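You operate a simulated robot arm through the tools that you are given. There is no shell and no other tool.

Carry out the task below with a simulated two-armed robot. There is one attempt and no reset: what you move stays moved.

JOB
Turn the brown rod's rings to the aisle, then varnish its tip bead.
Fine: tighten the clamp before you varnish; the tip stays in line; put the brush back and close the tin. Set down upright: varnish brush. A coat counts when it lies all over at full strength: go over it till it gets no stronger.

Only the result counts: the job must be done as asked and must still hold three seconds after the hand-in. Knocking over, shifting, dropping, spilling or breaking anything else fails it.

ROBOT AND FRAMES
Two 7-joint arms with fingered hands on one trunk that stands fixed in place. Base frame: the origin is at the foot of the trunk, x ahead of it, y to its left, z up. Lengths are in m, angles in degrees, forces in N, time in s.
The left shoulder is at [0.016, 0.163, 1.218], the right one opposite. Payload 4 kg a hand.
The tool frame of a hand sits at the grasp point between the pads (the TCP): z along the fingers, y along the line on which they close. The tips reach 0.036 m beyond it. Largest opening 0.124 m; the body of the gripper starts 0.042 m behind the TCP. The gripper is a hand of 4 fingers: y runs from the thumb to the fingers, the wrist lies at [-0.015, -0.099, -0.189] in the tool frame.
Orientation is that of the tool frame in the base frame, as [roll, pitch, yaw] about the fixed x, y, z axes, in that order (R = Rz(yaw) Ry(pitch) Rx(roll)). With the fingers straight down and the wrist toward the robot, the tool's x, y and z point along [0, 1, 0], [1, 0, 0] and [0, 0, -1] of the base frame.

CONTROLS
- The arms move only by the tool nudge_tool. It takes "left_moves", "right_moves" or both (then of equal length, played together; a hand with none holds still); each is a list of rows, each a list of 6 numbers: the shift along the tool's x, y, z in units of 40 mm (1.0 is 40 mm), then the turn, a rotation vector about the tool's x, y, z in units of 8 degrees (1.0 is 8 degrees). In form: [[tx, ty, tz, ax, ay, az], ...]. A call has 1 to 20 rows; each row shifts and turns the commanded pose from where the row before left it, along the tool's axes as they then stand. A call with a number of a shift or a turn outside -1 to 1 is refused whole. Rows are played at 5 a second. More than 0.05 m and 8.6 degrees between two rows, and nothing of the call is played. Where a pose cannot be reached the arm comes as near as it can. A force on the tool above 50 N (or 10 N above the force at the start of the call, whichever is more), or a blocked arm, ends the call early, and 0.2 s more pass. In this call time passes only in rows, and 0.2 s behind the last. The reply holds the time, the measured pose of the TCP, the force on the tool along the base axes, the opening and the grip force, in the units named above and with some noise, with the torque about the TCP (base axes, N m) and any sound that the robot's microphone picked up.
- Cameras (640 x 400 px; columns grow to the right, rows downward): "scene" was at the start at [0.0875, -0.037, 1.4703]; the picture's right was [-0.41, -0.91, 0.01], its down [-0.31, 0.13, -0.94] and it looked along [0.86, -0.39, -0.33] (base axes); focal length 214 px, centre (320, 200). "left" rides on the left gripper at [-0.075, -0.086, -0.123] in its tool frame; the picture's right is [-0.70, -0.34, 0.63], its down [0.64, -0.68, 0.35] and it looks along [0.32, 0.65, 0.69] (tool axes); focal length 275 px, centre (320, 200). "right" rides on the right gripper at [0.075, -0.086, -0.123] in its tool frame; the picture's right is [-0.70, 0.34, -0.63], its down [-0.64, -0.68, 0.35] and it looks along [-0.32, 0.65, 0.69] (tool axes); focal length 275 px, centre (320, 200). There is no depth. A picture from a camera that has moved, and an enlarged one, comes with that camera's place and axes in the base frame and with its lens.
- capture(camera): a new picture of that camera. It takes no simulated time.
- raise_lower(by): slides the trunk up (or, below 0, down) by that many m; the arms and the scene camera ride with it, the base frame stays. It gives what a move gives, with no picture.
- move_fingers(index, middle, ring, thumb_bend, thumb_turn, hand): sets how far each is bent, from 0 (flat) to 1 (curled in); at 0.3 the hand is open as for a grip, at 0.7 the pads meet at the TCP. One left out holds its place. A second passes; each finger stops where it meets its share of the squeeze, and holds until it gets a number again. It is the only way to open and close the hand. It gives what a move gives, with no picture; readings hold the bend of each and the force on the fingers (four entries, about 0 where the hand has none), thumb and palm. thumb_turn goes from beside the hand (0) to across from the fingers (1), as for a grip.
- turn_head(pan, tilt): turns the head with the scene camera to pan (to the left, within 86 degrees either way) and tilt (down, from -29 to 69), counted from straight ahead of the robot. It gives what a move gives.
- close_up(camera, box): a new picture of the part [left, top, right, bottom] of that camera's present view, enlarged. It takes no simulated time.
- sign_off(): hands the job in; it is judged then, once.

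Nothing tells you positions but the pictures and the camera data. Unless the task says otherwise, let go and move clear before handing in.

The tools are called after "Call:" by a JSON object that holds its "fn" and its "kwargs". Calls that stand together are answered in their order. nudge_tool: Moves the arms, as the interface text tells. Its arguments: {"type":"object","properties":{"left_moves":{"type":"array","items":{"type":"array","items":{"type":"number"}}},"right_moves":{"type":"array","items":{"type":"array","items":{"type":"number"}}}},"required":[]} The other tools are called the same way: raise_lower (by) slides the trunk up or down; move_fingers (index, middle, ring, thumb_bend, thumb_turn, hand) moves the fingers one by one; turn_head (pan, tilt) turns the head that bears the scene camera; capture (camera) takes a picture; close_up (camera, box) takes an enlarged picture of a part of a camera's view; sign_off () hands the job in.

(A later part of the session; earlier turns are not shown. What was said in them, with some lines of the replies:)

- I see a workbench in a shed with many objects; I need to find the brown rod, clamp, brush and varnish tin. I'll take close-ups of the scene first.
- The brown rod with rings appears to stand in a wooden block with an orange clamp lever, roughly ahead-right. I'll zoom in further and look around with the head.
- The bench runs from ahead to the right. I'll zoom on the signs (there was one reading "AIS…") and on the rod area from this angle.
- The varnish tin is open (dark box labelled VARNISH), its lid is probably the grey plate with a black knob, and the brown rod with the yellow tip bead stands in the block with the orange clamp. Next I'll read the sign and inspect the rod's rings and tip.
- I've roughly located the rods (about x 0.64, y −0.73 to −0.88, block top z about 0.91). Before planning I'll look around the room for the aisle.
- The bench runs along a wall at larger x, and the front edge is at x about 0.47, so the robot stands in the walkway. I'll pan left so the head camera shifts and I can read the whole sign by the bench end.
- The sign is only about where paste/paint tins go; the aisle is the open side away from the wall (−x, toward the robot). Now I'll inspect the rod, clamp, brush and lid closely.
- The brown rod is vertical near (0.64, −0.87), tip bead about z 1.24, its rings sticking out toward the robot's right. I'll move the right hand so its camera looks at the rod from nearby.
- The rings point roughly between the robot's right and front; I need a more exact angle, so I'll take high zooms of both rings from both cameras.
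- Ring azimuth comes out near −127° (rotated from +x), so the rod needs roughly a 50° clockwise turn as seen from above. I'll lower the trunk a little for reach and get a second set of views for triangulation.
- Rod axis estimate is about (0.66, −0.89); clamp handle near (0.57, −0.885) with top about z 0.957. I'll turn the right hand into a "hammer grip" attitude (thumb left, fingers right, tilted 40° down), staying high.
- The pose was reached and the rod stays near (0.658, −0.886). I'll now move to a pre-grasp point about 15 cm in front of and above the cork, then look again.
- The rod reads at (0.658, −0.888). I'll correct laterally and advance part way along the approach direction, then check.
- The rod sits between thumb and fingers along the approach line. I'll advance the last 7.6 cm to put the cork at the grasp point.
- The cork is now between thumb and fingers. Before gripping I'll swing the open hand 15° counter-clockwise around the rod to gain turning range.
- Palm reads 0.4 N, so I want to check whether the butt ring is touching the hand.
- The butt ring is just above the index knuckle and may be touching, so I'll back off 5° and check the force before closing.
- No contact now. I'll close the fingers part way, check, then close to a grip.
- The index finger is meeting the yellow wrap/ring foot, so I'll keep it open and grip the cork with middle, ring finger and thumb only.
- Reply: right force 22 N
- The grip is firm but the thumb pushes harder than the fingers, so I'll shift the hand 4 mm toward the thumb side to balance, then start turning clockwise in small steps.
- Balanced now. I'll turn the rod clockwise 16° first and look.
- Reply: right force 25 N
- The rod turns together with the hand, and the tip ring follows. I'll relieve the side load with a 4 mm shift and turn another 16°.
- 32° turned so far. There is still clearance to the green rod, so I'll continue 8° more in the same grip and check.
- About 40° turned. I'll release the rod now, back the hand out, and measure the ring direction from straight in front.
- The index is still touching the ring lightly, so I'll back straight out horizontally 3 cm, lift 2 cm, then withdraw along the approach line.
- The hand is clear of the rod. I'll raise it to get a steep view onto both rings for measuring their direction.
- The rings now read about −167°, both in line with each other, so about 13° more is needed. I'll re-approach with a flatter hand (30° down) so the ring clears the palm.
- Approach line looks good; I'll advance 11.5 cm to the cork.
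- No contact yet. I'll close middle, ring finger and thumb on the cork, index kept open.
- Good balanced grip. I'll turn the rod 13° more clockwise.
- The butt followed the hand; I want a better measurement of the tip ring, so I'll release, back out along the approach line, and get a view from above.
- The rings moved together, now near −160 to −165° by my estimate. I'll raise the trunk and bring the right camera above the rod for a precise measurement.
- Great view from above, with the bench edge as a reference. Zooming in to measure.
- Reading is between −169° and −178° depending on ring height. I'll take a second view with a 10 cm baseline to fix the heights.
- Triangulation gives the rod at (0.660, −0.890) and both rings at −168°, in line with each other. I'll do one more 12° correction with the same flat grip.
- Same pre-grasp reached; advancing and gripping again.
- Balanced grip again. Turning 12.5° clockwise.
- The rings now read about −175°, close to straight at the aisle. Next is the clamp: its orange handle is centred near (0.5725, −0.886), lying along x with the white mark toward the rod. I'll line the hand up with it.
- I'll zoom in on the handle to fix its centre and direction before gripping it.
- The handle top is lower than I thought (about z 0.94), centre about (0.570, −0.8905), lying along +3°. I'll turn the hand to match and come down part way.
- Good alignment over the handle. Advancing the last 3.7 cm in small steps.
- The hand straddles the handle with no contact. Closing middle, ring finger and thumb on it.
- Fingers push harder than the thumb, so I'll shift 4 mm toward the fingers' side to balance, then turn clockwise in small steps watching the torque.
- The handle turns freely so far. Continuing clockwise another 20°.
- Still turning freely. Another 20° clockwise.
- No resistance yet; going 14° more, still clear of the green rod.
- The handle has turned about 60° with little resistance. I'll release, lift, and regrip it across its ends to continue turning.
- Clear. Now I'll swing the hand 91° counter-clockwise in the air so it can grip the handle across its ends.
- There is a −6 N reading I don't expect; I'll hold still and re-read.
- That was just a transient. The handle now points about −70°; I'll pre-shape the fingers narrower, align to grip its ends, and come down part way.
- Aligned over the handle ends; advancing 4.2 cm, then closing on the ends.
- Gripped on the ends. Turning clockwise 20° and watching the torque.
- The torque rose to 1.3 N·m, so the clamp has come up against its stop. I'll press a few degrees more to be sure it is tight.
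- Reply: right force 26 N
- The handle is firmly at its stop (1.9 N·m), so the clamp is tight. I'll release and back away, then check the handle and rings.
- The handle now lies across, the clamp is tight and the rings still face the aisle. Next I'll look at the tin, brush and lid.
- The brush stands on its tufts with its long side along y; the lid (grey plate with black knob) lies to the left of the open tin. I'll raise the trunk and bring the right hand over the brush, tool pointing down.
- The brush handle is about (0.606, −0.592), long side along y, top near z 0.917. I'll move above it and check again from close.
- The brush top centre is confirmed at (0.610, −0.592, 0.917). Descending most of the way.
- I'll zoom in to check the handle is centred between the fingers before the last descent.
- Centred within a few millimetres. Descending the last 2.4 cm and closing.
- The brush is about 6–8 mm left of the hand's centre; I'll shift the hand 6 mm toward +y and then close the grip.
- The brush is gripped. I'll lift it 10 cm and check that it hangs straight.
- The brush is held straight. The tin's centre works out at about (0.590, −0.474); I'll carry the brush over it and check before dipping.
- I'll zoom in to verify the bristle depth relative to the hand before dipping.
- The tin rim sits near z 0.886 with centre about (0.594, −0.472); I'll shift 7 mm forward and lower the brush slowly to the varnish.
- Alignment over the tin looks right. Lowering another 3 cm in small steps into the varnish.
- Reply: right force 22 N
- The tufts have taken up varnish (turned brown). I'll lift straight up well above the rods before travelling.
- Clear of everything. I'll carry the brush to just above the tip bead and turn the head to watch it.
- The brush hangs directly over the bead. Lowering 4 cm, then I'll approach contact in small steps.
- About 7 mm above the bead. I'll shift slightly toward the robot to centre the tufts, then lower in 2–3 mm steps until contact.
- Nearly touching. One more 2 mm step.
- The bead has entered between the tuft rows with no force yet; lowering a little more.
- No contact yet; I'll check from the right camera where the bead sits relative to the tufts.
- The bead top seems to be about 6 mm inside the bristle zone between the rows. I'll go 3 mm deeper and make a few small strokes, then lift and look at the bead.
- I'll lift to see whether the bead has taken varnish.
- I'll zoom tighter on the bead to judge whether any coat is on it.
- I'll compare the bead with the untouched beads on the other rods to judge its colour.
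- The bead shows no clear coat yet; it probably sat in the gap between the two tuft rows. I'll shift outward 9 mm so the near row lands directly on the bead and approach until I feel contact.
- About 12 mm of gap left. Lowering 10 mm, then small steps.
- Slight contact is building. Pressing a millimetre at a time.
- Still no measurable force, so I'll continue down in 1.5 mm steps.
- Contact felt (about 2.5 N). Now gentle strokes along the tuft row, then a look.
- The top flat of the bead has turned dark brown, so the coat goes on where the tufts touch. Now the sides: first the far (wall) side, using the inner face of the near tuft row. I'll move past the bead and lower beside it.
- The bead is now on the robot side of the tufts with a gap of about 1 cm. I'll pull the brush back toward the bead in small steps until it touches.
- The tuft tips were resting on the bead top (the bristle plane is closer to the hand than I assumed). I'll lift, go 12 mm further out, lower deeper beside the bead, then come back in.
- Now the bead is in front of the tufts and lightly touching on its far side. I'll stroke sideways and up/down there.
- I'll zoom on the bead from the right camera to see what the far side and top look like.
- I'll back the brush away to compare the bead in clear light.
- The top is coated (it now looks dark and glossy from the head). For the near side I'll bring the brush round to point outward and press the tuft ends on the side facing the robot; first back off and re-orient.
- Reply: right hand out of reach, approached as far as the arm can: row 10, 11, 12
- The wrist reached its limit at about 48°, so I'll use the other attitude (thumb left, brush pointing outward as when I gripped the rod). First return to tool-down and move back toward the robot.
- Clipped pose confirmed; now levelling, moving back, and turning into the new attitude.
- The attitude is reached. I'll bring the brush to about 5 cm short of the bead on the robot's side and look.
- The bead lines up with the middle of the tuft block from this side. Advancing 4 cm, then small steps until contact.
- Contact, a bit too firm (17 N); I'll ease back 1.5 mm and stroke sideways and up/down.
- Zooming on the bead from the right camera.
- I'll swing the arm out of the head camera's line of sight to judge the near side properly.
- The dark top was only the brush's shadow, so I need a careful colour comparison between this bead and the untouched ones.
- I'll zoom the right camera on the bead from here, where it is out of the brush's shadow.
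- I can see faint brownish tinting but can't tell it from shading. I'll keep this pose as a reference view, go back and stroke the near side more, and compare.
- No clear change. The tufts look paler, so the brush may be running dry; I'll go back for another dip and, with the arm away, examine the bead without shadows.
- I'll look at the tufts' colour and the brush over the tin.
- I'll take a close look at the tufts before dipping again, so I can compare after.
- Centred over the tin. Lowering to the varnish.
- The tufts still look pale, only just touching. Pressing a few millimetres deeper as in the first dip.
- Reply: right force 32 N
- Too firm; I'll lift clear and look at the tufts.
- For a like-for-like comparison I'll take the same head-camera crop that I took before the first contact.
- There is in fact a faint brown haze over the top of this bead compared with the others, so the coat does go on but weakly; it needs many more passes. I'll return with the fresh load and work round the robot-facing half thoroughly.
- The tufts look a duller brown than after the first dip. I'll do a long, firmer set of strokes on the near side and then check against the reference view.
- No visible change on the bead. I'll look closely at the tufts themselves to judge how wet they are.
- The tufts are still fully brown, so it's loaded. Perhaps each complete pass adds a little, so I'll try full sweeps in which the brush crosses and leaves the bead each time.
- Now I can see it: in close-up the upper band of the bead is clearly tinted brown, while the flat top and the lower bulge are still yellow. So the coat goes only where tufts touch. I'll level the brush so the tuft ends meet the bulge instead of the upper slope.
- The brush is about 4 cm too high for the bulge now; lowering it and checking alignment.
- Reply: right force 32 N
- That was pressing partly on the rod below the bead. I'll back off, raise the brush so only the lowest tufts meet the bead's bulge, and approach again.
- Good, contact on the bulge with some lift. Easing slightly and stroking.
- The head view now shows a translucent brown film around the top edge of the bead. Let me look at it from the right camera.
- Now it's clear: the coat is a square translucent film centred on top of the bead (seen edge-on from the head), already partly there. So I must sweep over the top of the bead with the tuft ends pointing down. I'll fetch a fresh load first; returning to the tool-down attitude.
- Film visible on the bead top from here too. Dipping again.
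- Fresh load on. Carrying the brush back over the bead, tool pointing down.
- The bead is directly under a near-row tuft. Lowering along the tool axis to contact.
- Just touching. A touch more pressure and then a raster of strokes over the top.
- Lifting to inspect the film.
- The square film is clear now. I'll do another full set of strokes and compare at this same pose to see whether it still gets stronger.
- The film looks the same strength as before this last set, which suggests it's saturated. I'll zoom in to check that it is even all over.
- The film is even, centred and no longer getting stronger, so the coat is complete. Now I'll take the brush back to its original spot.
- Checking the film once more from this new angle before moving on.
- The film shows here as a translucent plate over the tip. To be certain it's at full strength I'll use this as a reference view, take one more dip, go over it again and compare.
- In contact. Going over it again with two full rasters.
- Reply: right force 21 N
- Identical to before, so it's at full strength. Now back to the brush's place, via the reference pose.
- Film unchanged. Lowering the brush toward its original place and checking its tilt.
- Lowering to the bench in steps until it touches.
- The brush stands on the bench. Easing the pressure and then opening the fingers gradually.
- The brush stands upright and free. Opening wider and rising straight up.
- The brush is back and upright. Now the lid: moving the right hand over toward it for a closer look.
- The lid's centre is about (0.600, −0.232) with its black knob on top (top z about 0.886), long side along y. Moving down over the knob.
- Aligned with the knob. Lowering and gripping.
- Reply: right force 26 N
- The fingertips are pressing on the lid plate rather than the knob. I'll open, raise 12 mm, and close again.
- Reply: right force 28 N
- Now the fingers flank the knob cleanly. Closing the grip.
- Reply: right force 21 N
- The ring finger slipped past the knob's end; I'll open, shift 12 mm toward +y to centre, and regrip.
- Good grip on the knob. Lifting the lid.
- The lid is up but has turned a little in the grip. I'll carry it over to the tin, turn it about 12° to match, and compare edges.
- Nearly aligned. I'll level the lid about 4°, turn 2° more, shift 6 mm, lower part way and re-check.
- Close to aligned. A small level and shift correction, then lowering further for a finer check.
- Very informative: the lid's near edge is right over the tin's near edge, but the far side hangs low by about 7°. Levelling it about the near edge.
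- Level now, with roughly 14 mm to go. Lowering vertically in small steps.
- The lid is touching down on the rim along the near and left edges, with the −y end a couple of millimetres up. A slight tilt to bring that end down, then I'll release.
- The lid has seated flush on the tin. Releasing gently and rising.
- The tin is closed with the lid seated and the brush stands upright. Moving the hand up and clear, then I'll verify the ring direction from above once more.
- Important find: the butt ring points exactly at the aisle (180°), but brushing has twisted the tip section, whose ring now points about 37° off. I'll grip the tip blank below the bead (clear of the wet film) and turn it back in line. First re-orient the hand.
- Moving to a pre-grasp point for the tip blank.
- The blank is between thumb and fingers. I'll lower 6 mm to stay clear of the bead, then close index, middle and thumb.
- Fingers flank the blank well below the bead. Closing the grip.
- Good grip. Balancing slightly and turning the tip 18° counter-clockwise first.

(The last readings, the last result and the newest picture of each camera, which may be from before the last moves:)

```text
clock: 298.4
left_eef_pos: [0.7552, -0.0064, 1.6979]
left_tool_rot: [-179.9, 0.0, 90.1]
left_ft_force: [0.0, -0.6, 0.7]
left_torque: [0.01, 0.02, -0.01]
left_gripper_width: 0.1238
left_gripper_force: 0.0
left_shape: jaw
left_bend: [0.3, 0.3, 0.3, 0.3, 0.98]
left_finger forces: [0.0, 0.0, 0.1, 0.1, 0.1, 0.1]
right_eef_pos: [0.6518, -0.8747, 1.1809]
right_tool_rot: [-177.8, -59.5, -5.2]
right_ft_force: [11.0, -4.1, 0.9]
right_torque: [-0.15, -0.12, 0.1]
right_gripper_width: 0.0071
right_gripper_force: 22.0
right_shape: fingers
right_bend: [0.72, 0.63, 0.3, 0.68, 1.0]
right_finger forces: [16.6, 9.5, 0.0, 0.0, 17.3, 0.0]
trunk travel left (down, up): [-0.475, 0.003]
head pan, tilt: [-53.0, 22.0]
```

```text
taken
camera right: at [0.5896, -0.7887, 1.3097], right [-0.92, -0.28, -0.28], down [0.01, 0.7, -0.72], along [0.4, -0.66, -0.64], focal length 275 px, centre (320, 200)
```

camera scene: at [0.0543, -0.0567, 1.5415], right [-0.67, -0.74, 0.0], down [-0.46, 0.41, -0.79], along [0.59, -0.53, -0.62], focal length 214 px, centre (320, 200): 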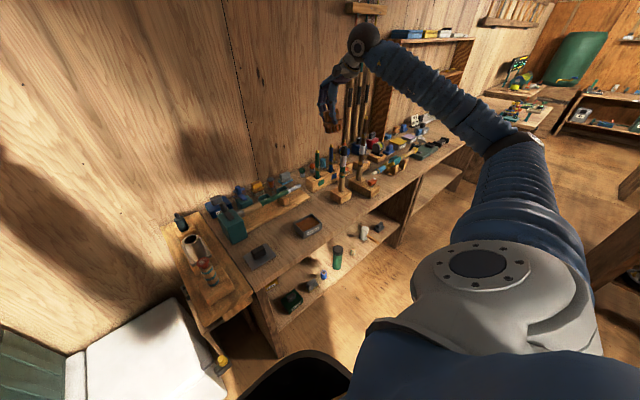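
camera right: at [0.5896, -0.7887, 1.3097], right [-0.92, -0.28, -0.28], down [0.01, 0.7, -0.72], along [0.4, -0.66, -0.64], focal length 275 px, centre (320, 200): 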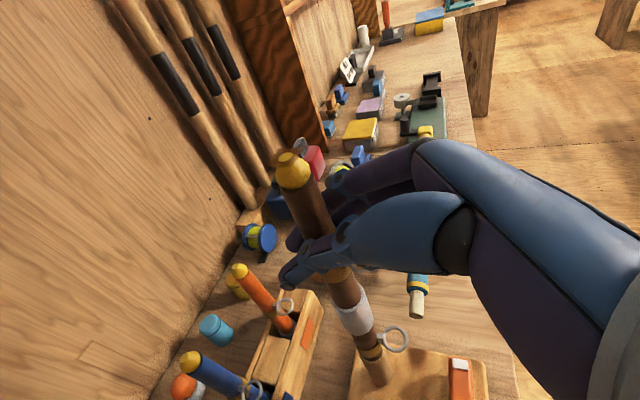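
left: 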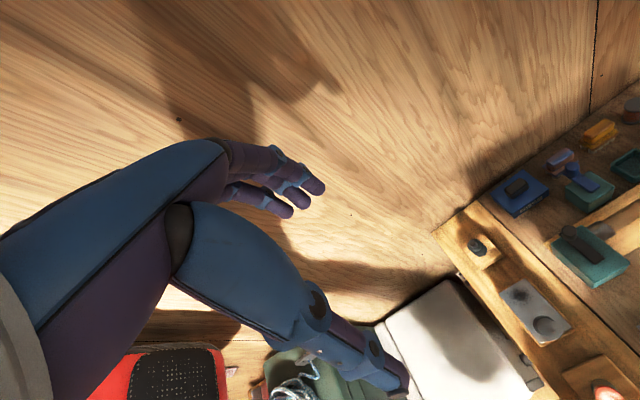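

Call:
{"fn": "nudge_tool", "kwargs": {"right_moves": [[0.02, 0, 0.035, 0, 0, 0], [-0.006, 0.011, -0.01, 0.4, 0, -0.238], [-0.006, 0.011, -0.01, 0.4, 0, -0.238], [-0.006, 0.011, -0.01, 0.4, 0, -0.238], [-0.006, 0.011, -0.01, 0.4, 0, -0.238], [-0.006, 0.011, -0.01, 0.4, 0, -0.238]]}}

Call:
{"fn": "move_fingers", "kwargs": {"hand": "right", "index": 0.3, "middle": 0.3, "ring": 0.3, "thumb_bend": 0.3}}

Call:
{"fn": "capture", "kwargs": {"camera": "right"}}

```text
clock: 299.8
left_eef_pos: [0.7537, -0.0075, 1.698]
left_tool_rot: [180.0, 0.1, 90.0]
left_ft_force: [0.8, -0.3, -0.1]
left_torque: [0.0, -0.02, 0.02]
left_gripper_width: 0.1238
left_gripper_force: 0.0
left_shape: jaw
left_bend: [0.3, 0.3, 0.3, 0.3, 0.98]
left_finger forces: [0.0, 0.1, 0.0, 0.0, 0.0, 0.0]
right_eef_pos: [0.6503, -0.878, 1.1824]
right_tool_rot: [-178.1, -59.9, 13.5]
right_ft_force: [-1.1, -2.4, -1.2]
right_torque: [-0.09, -0.06, -0.08]
right_gripper_width: 0.0067
right_gripper_force: 20.2
right_shape: fingers
right_bend: [0.73, 0.64, 0.3, 0.68, 1.0]
right_finger forces: [12.9, 7.6, 0.0, 0.0, 19.8, 0.0]
trunk travel left (down, up): [-0.475, 0.003]
head pan, tilt: [-53.0, 22.0]
```

```text
clock: 300.8
left_eef_pos: [0.753, -0.0068, 1.697]
left_tool_rot: [180.0, 0.0, 90.0]
left_ft_force: [0.0, -1.0, 0.4]
left_torque: [-0.01, 0.0, -0.01]
left_gripper_width: 0.1238
left_gripper_force: 0.0
left_shape: jaw
left_bend: [0.3, 0.3, 0.3, 0.3, 0.98]
left_finger forces: [0.0, 0.0, 0.0, 0.0, 0.0, 0.0]
right_eef_pos: [0.6488, -0.8785, 1.183]
right_tool_rot: [-178.2, -59.9, 13.6]
right_ft_force: [0.6, -0.4, -0.1]
right_torque: [0.0, 0.02, 0.0]
right_gripper_width: 0.1229
right_gripper_force: 0.0
right_shape: fingers
right_bend: [0.3, 0.3, 0.3, 0.3, 0.98]
right_finger forces: [0.1, 0.1, 0.1, 0.0, 0.1, 0.0]
trunk travel left (down, up): [-0.475, 0.003]
head pan, tilt: [-53.0, 22.0]
```

```text
taken
camera right: at [0.5621, -0.8157, 1.3097], right [-0.78, -0.56, -0.29], down [-0.21, 0.66, -0.72], along [0.59, -0.5, -0.63], focal length 275 px, centre (320, 200)
```

right: 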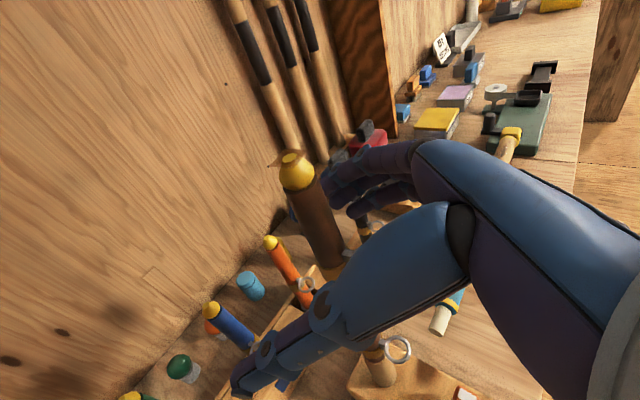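

Released. Backing out and returning to the top view to measure both rings.

Call:
{"fn": "nudge_tool", "kwargs": {"right_moves": [[0, 0, -0.5, 0, 0, 0], [0, 0, -0.8, 0, 0, 0], [0, 0, -0.8, 0, 0, 0], [0, 0, -0.8, 0, 0, 0], [0.6, 0, -0.4, 0, 0, 0], [0.6, 0, -0.4, 0, 0, 0], [0, 0, 0, 0, -0.833, 0], [0, 0, 0, 0, -0.833, 0], [0, 0, 0, 0, -0.833, 0], [0, 0, 0, 0, -0.833, 0], [0, 0, 0, 0, -0.833, 0], [0, 0, 0, 0, -0.833, 0], [0, 0, 0, 0, -0.833, 0], [0, 0, 0, 0, -0.833, 0], [0, 0, 0, 0, -0.833, 0], [0, 0, 0, 0, 0, 0.85], [0, 0, 0, 0, 0, 0.85]]}}

Call:
{"fn": "capture", "kwargs": {"camera": "right"}}

```text
clock: 304.4
left_eef_pos: [0.7549, -0.0056, 1.6974]
left_tool_rot: [-179.9, 0.0, 89.9]
left_ft_force: [-0.5, -1.1, 0.2]
left_torque: [-0.01, -0.01, -0.01]
left_gripper_width: 0.1236
left_gripper_force: 0.1
left_shape: jaw
left_bend: [0.3, 0.3, 0.3, 0.3, 0.98]
left_finger forces: [0.1, 0.0, 0.0, 0.0, 0.0, 0.0]
right_eef_pos: [0.551, -0.9067, 1.2973]
right_tool_rot: [-179.1, 0.4, 1.5]
right_ft_force: [0.5, -0.6, -0.2]
right_torque: [0.01, 0.0, 0.01]
right_gripper_width: 0.123
right_gripper_force: 0.1
right_shape: fingers
right_bend: [0.3, 0.3, 0.3, 0.3, 0.98]
right_finger forces: [0.0, 0.0, 0.0, 0.0, 0.1, 0.0]
trunk travel left (down, up): [-0.475, 0.003]
head pan, tilt: [-53.0, 22.0]
```

```text
taken
camera right: at [0.6248, -0.8218, 1.4211], right [-0.68, -0.37, 0.63], down [-0.67, 0.67, -0.33], along [-0.3, -0.65, -0.7], focal length 275 px, centre (320, 200)
```

right: 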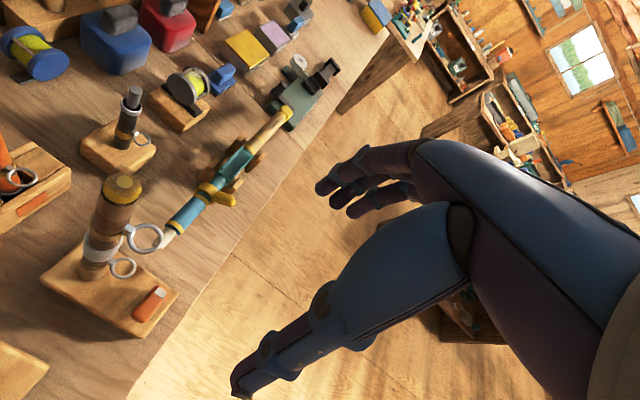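

Call:
{"fn": "close_up", "kwargs": {"camera": "right", "box": [60, 160, 180, 290]}}

Call:
{"fn": "close_up", "kwargs": {"camera": "scene", "box": [300, 180, 350, 240]}}

```text
3.08 times, centred on (120, 225) of right
camera zoom: at [0.6248, -0.8218, 1.4211], right [-0.68, -0.37, 0.63], down [-0.67, 0.67, -0.33], along [-0.3, -0.65, -0.7], focal length 847 px, centre (935, 123)
```

zoom: 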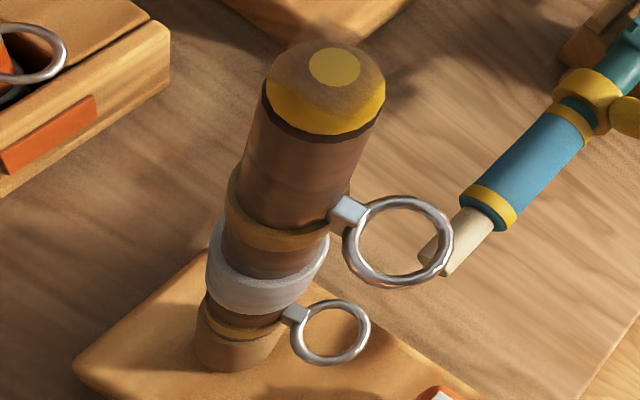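

```text
6.67 times, centred on (325, 210) of scene
camera zoom: at [0.0467, -0.0726, 1.5666], right [-0.8, -0.6, 0.0], down [-0.23, 0.3, -0.93], along [0.56, -0.74, -0.38], focal length 1430 px, centre (287, 133)
```

zoom: 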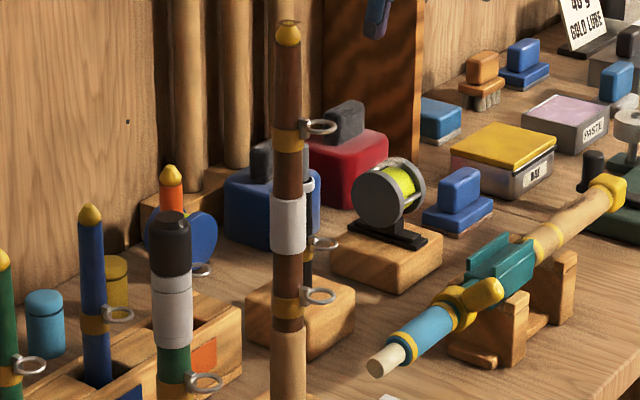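

Both rings now read about −173° — in line with each other (within about 1.5°) and facing the aisle, and the film is intact. Moving the hand clear and doing a last overall check.

Call:
{"fn": "nudge_tool", "kwargs": {"right_moves": [[-0.6, 0, -0.6, 0, 0, 0], [-0.6, -0.5, -0.4, 0, 0, 0], [-0.3, -0.95, 0, 0, 0, 0], [-0.2, -0.95, 0, 0, 0, 0], [-0.2, -0.95, 0, 0, 0, 0], [0, -0.95, 0, 0, 0, 0], [0, -0.95, 0, 0, 0, 0], [0, -0.95, 0, 0, 0, 0], [0, -0.95, 0, 0, 0, 0], [0, -0.9, 0, 0, 0, 0]]}}

Call:
{"fn": "turn_head", "kwargs": {"pan": -47, "tilt": 32}}

Call:
{"fn": "capture", "kwargs": {"camera": "scene"}}

Call:
{"fn": "close_up", "kwargs": {"camera": "scene", "box": [220, 150, 380, 260]}}

Call:
{"fn": "close_up", "kwargs": {"camera": "scene", "box": [310, 130, 430, 210]}}

```text
clock: 306.6
left_eef_pos: [0.7536, -0.0054, 1.6972]
left_tool_rot: [-179.9, 0.1, 90.1]
left_ft_force: [-0.5, 0.1, -0.4]
left_torque: [-0.02, 0.02, 0.01]
left_gripper_width: 0.1235
left_gripper_force: 0.0
left_shape: jaw
left_bend: [0.3, 0.3, 0.3, 0.3, 0.98]
left_finger forces: [0.1, 0.0, 0.1, 0.0, 0.0, 0.0]
right_eef_pos: [0.4654, -0.5887, 1.3426]
right_tool_rot: [-179.1, 0.3, 1.5]
right_ft_force: [-0.9, 0.3, -0.6]
right_torque: [0.01, 0.0, -0.04]
right_gripper_width: 0.1231
right_gripper_force: 0.1
right_shape: fingers
right_bend: [0.3, 0.3, 0.3, 0.3, 0.98]
right_finger forces: [0.0, 0.0, 0.0, 0.0, 0.0, 0.0]
trunk travel left (down, up): [-0.475, 0.003]
head pan, tilt: [-53.0, 22.0]
```

```text
clock: 307.3
left_eef_pos: [0.7532, -0.0071, 1.698]
left_tool_rot: [180.0, 0.0, 90.0]
left_ft_force: [0.6, 0.2, 0.3]
left_torque: [-0.01, 0.0, -0.03]
left_gripper_width: 0.1239
left_gripper_force: 0.1
left_shape: jaw
left_bend: [0.3, 0.3, 0.3, 0.3, 0.98]
left_finger forces: [0.1, 0.1, 0.0, 0.0, 0.0, 0.0]
right_eef_pos: [0.4648, -0.5886, 1.3427]
right_tool_rot: [-179.0, 0.3, 1.6]
right_ft_force: [0.4, -0.4, -0.5]
right_torque: [0.02, -0.02, 0.0]
right_gripper_width: 0.1233
right_gripper_force: 0.1
right_shape: fingers
right_bend: [0.3, 0.3, 0.3, 0.3, 0.98]
right_finger forces: [0.1, 0.1, 0.0, 0.0, 0.0, 0.1]
trunk travel left (down, up): [-0.475, 0.003]
head pan, tilt: [-47.0, 32.0]
```

```text
taken
camera scene: at [0.0511, -0.0645, 1.5507], right [-0.73, -0.68, 0.0], down [-0.36, 0.39, -0.85], along [0.58, -0.62, -0.53], focal length 214 px, centre (320, 200)
```

scene: 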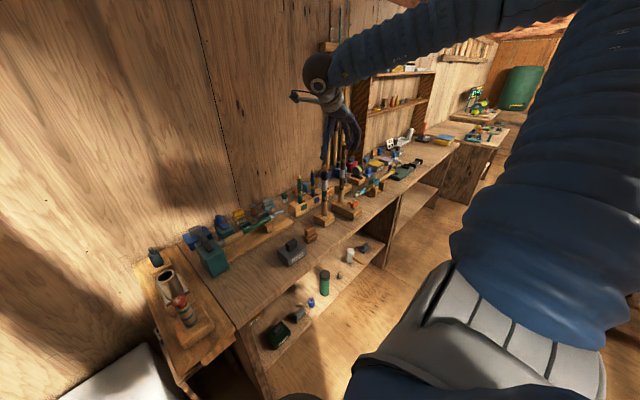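

```text
3.64 times, centred on (300, 205) of scene
camera zoom: at [0.0511, -0.0645, 1.5507], right [-0.73, -0.68, 0.0], down [-0.36, 0.39, -0.85], along [0.58, -0.62, -0.53], focal length 780 px, centre (393, 182)
```

zoom: 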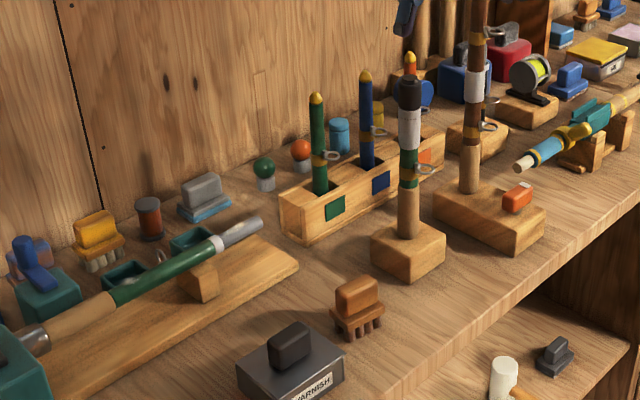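

```text
5.00 times, centred on (370, 170) of scene
camera zoom: at [0.0511, -0.0645, 1.5507], right [-0.73, -0.68, 0.0], down [-0.36, 0.39, -0.85], along [0.58, -0.62, -0.53], focal length 1072 px, centre (70, 350)
```

zoom: 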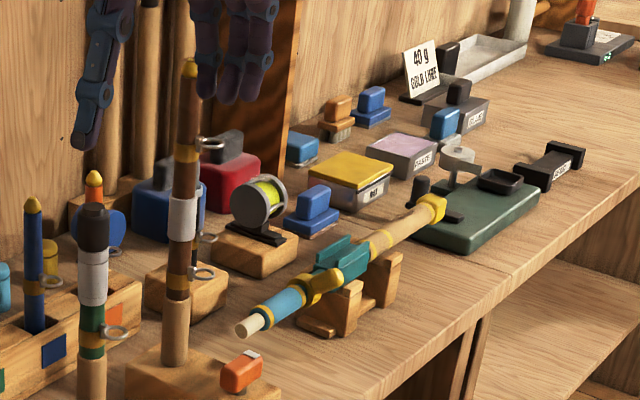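

I've done every step of the job, and both hands are empty and clear of the bench:
- **Rings:** The brown rod's rings face the aisle, reading about 6–8° off straight in my last view. The brushing had twisted the tip, so I turned it back, and its ring now reads within about 2° of the lower one.
- **Clamp:** I tightened it to its stop before varnishing.
- **Varnish:** The film over the bead is even. It got no stronger after a fresh dip and two more passes.
- **Brush:** It stands upright at its original spot, though turned slightly from how it stood before.
- **Tin:** The lid is seated flush.

I'm handing in now.

Call:
{"fn": "sign_off", "kwargs": {}}

```text
The job is handed in.
```

The job is handed in, with each step carried out and checked by camera beforehand. I have no verdict back.

- **Rings:** the brown rod's rings face the aisle, about 6–8° off straight in my last view. Brushing had twisted the tip section, so I turned it back. Its ring now reads within about 2° of the lower one.
- **Clamp:** I tightened it to its stop before varnishing.
- **Varnish:** the film on the tip bead looks even. It got no stronger after a fresh dip and two more passes.
- **Brush and tin:** the brush stands upright at its original spot, turned slightly from before. The lid is seated flush on the tin.
- **Everything else:** I saw nothing else moved, spilled or knocked over. Both hands are empty and clear of the bench.

The weakest points are the ring angle and the coat. I could not tell what full strength should look like, so I judged it by the film no longer changing, and I could not see the bead's wall side directly.
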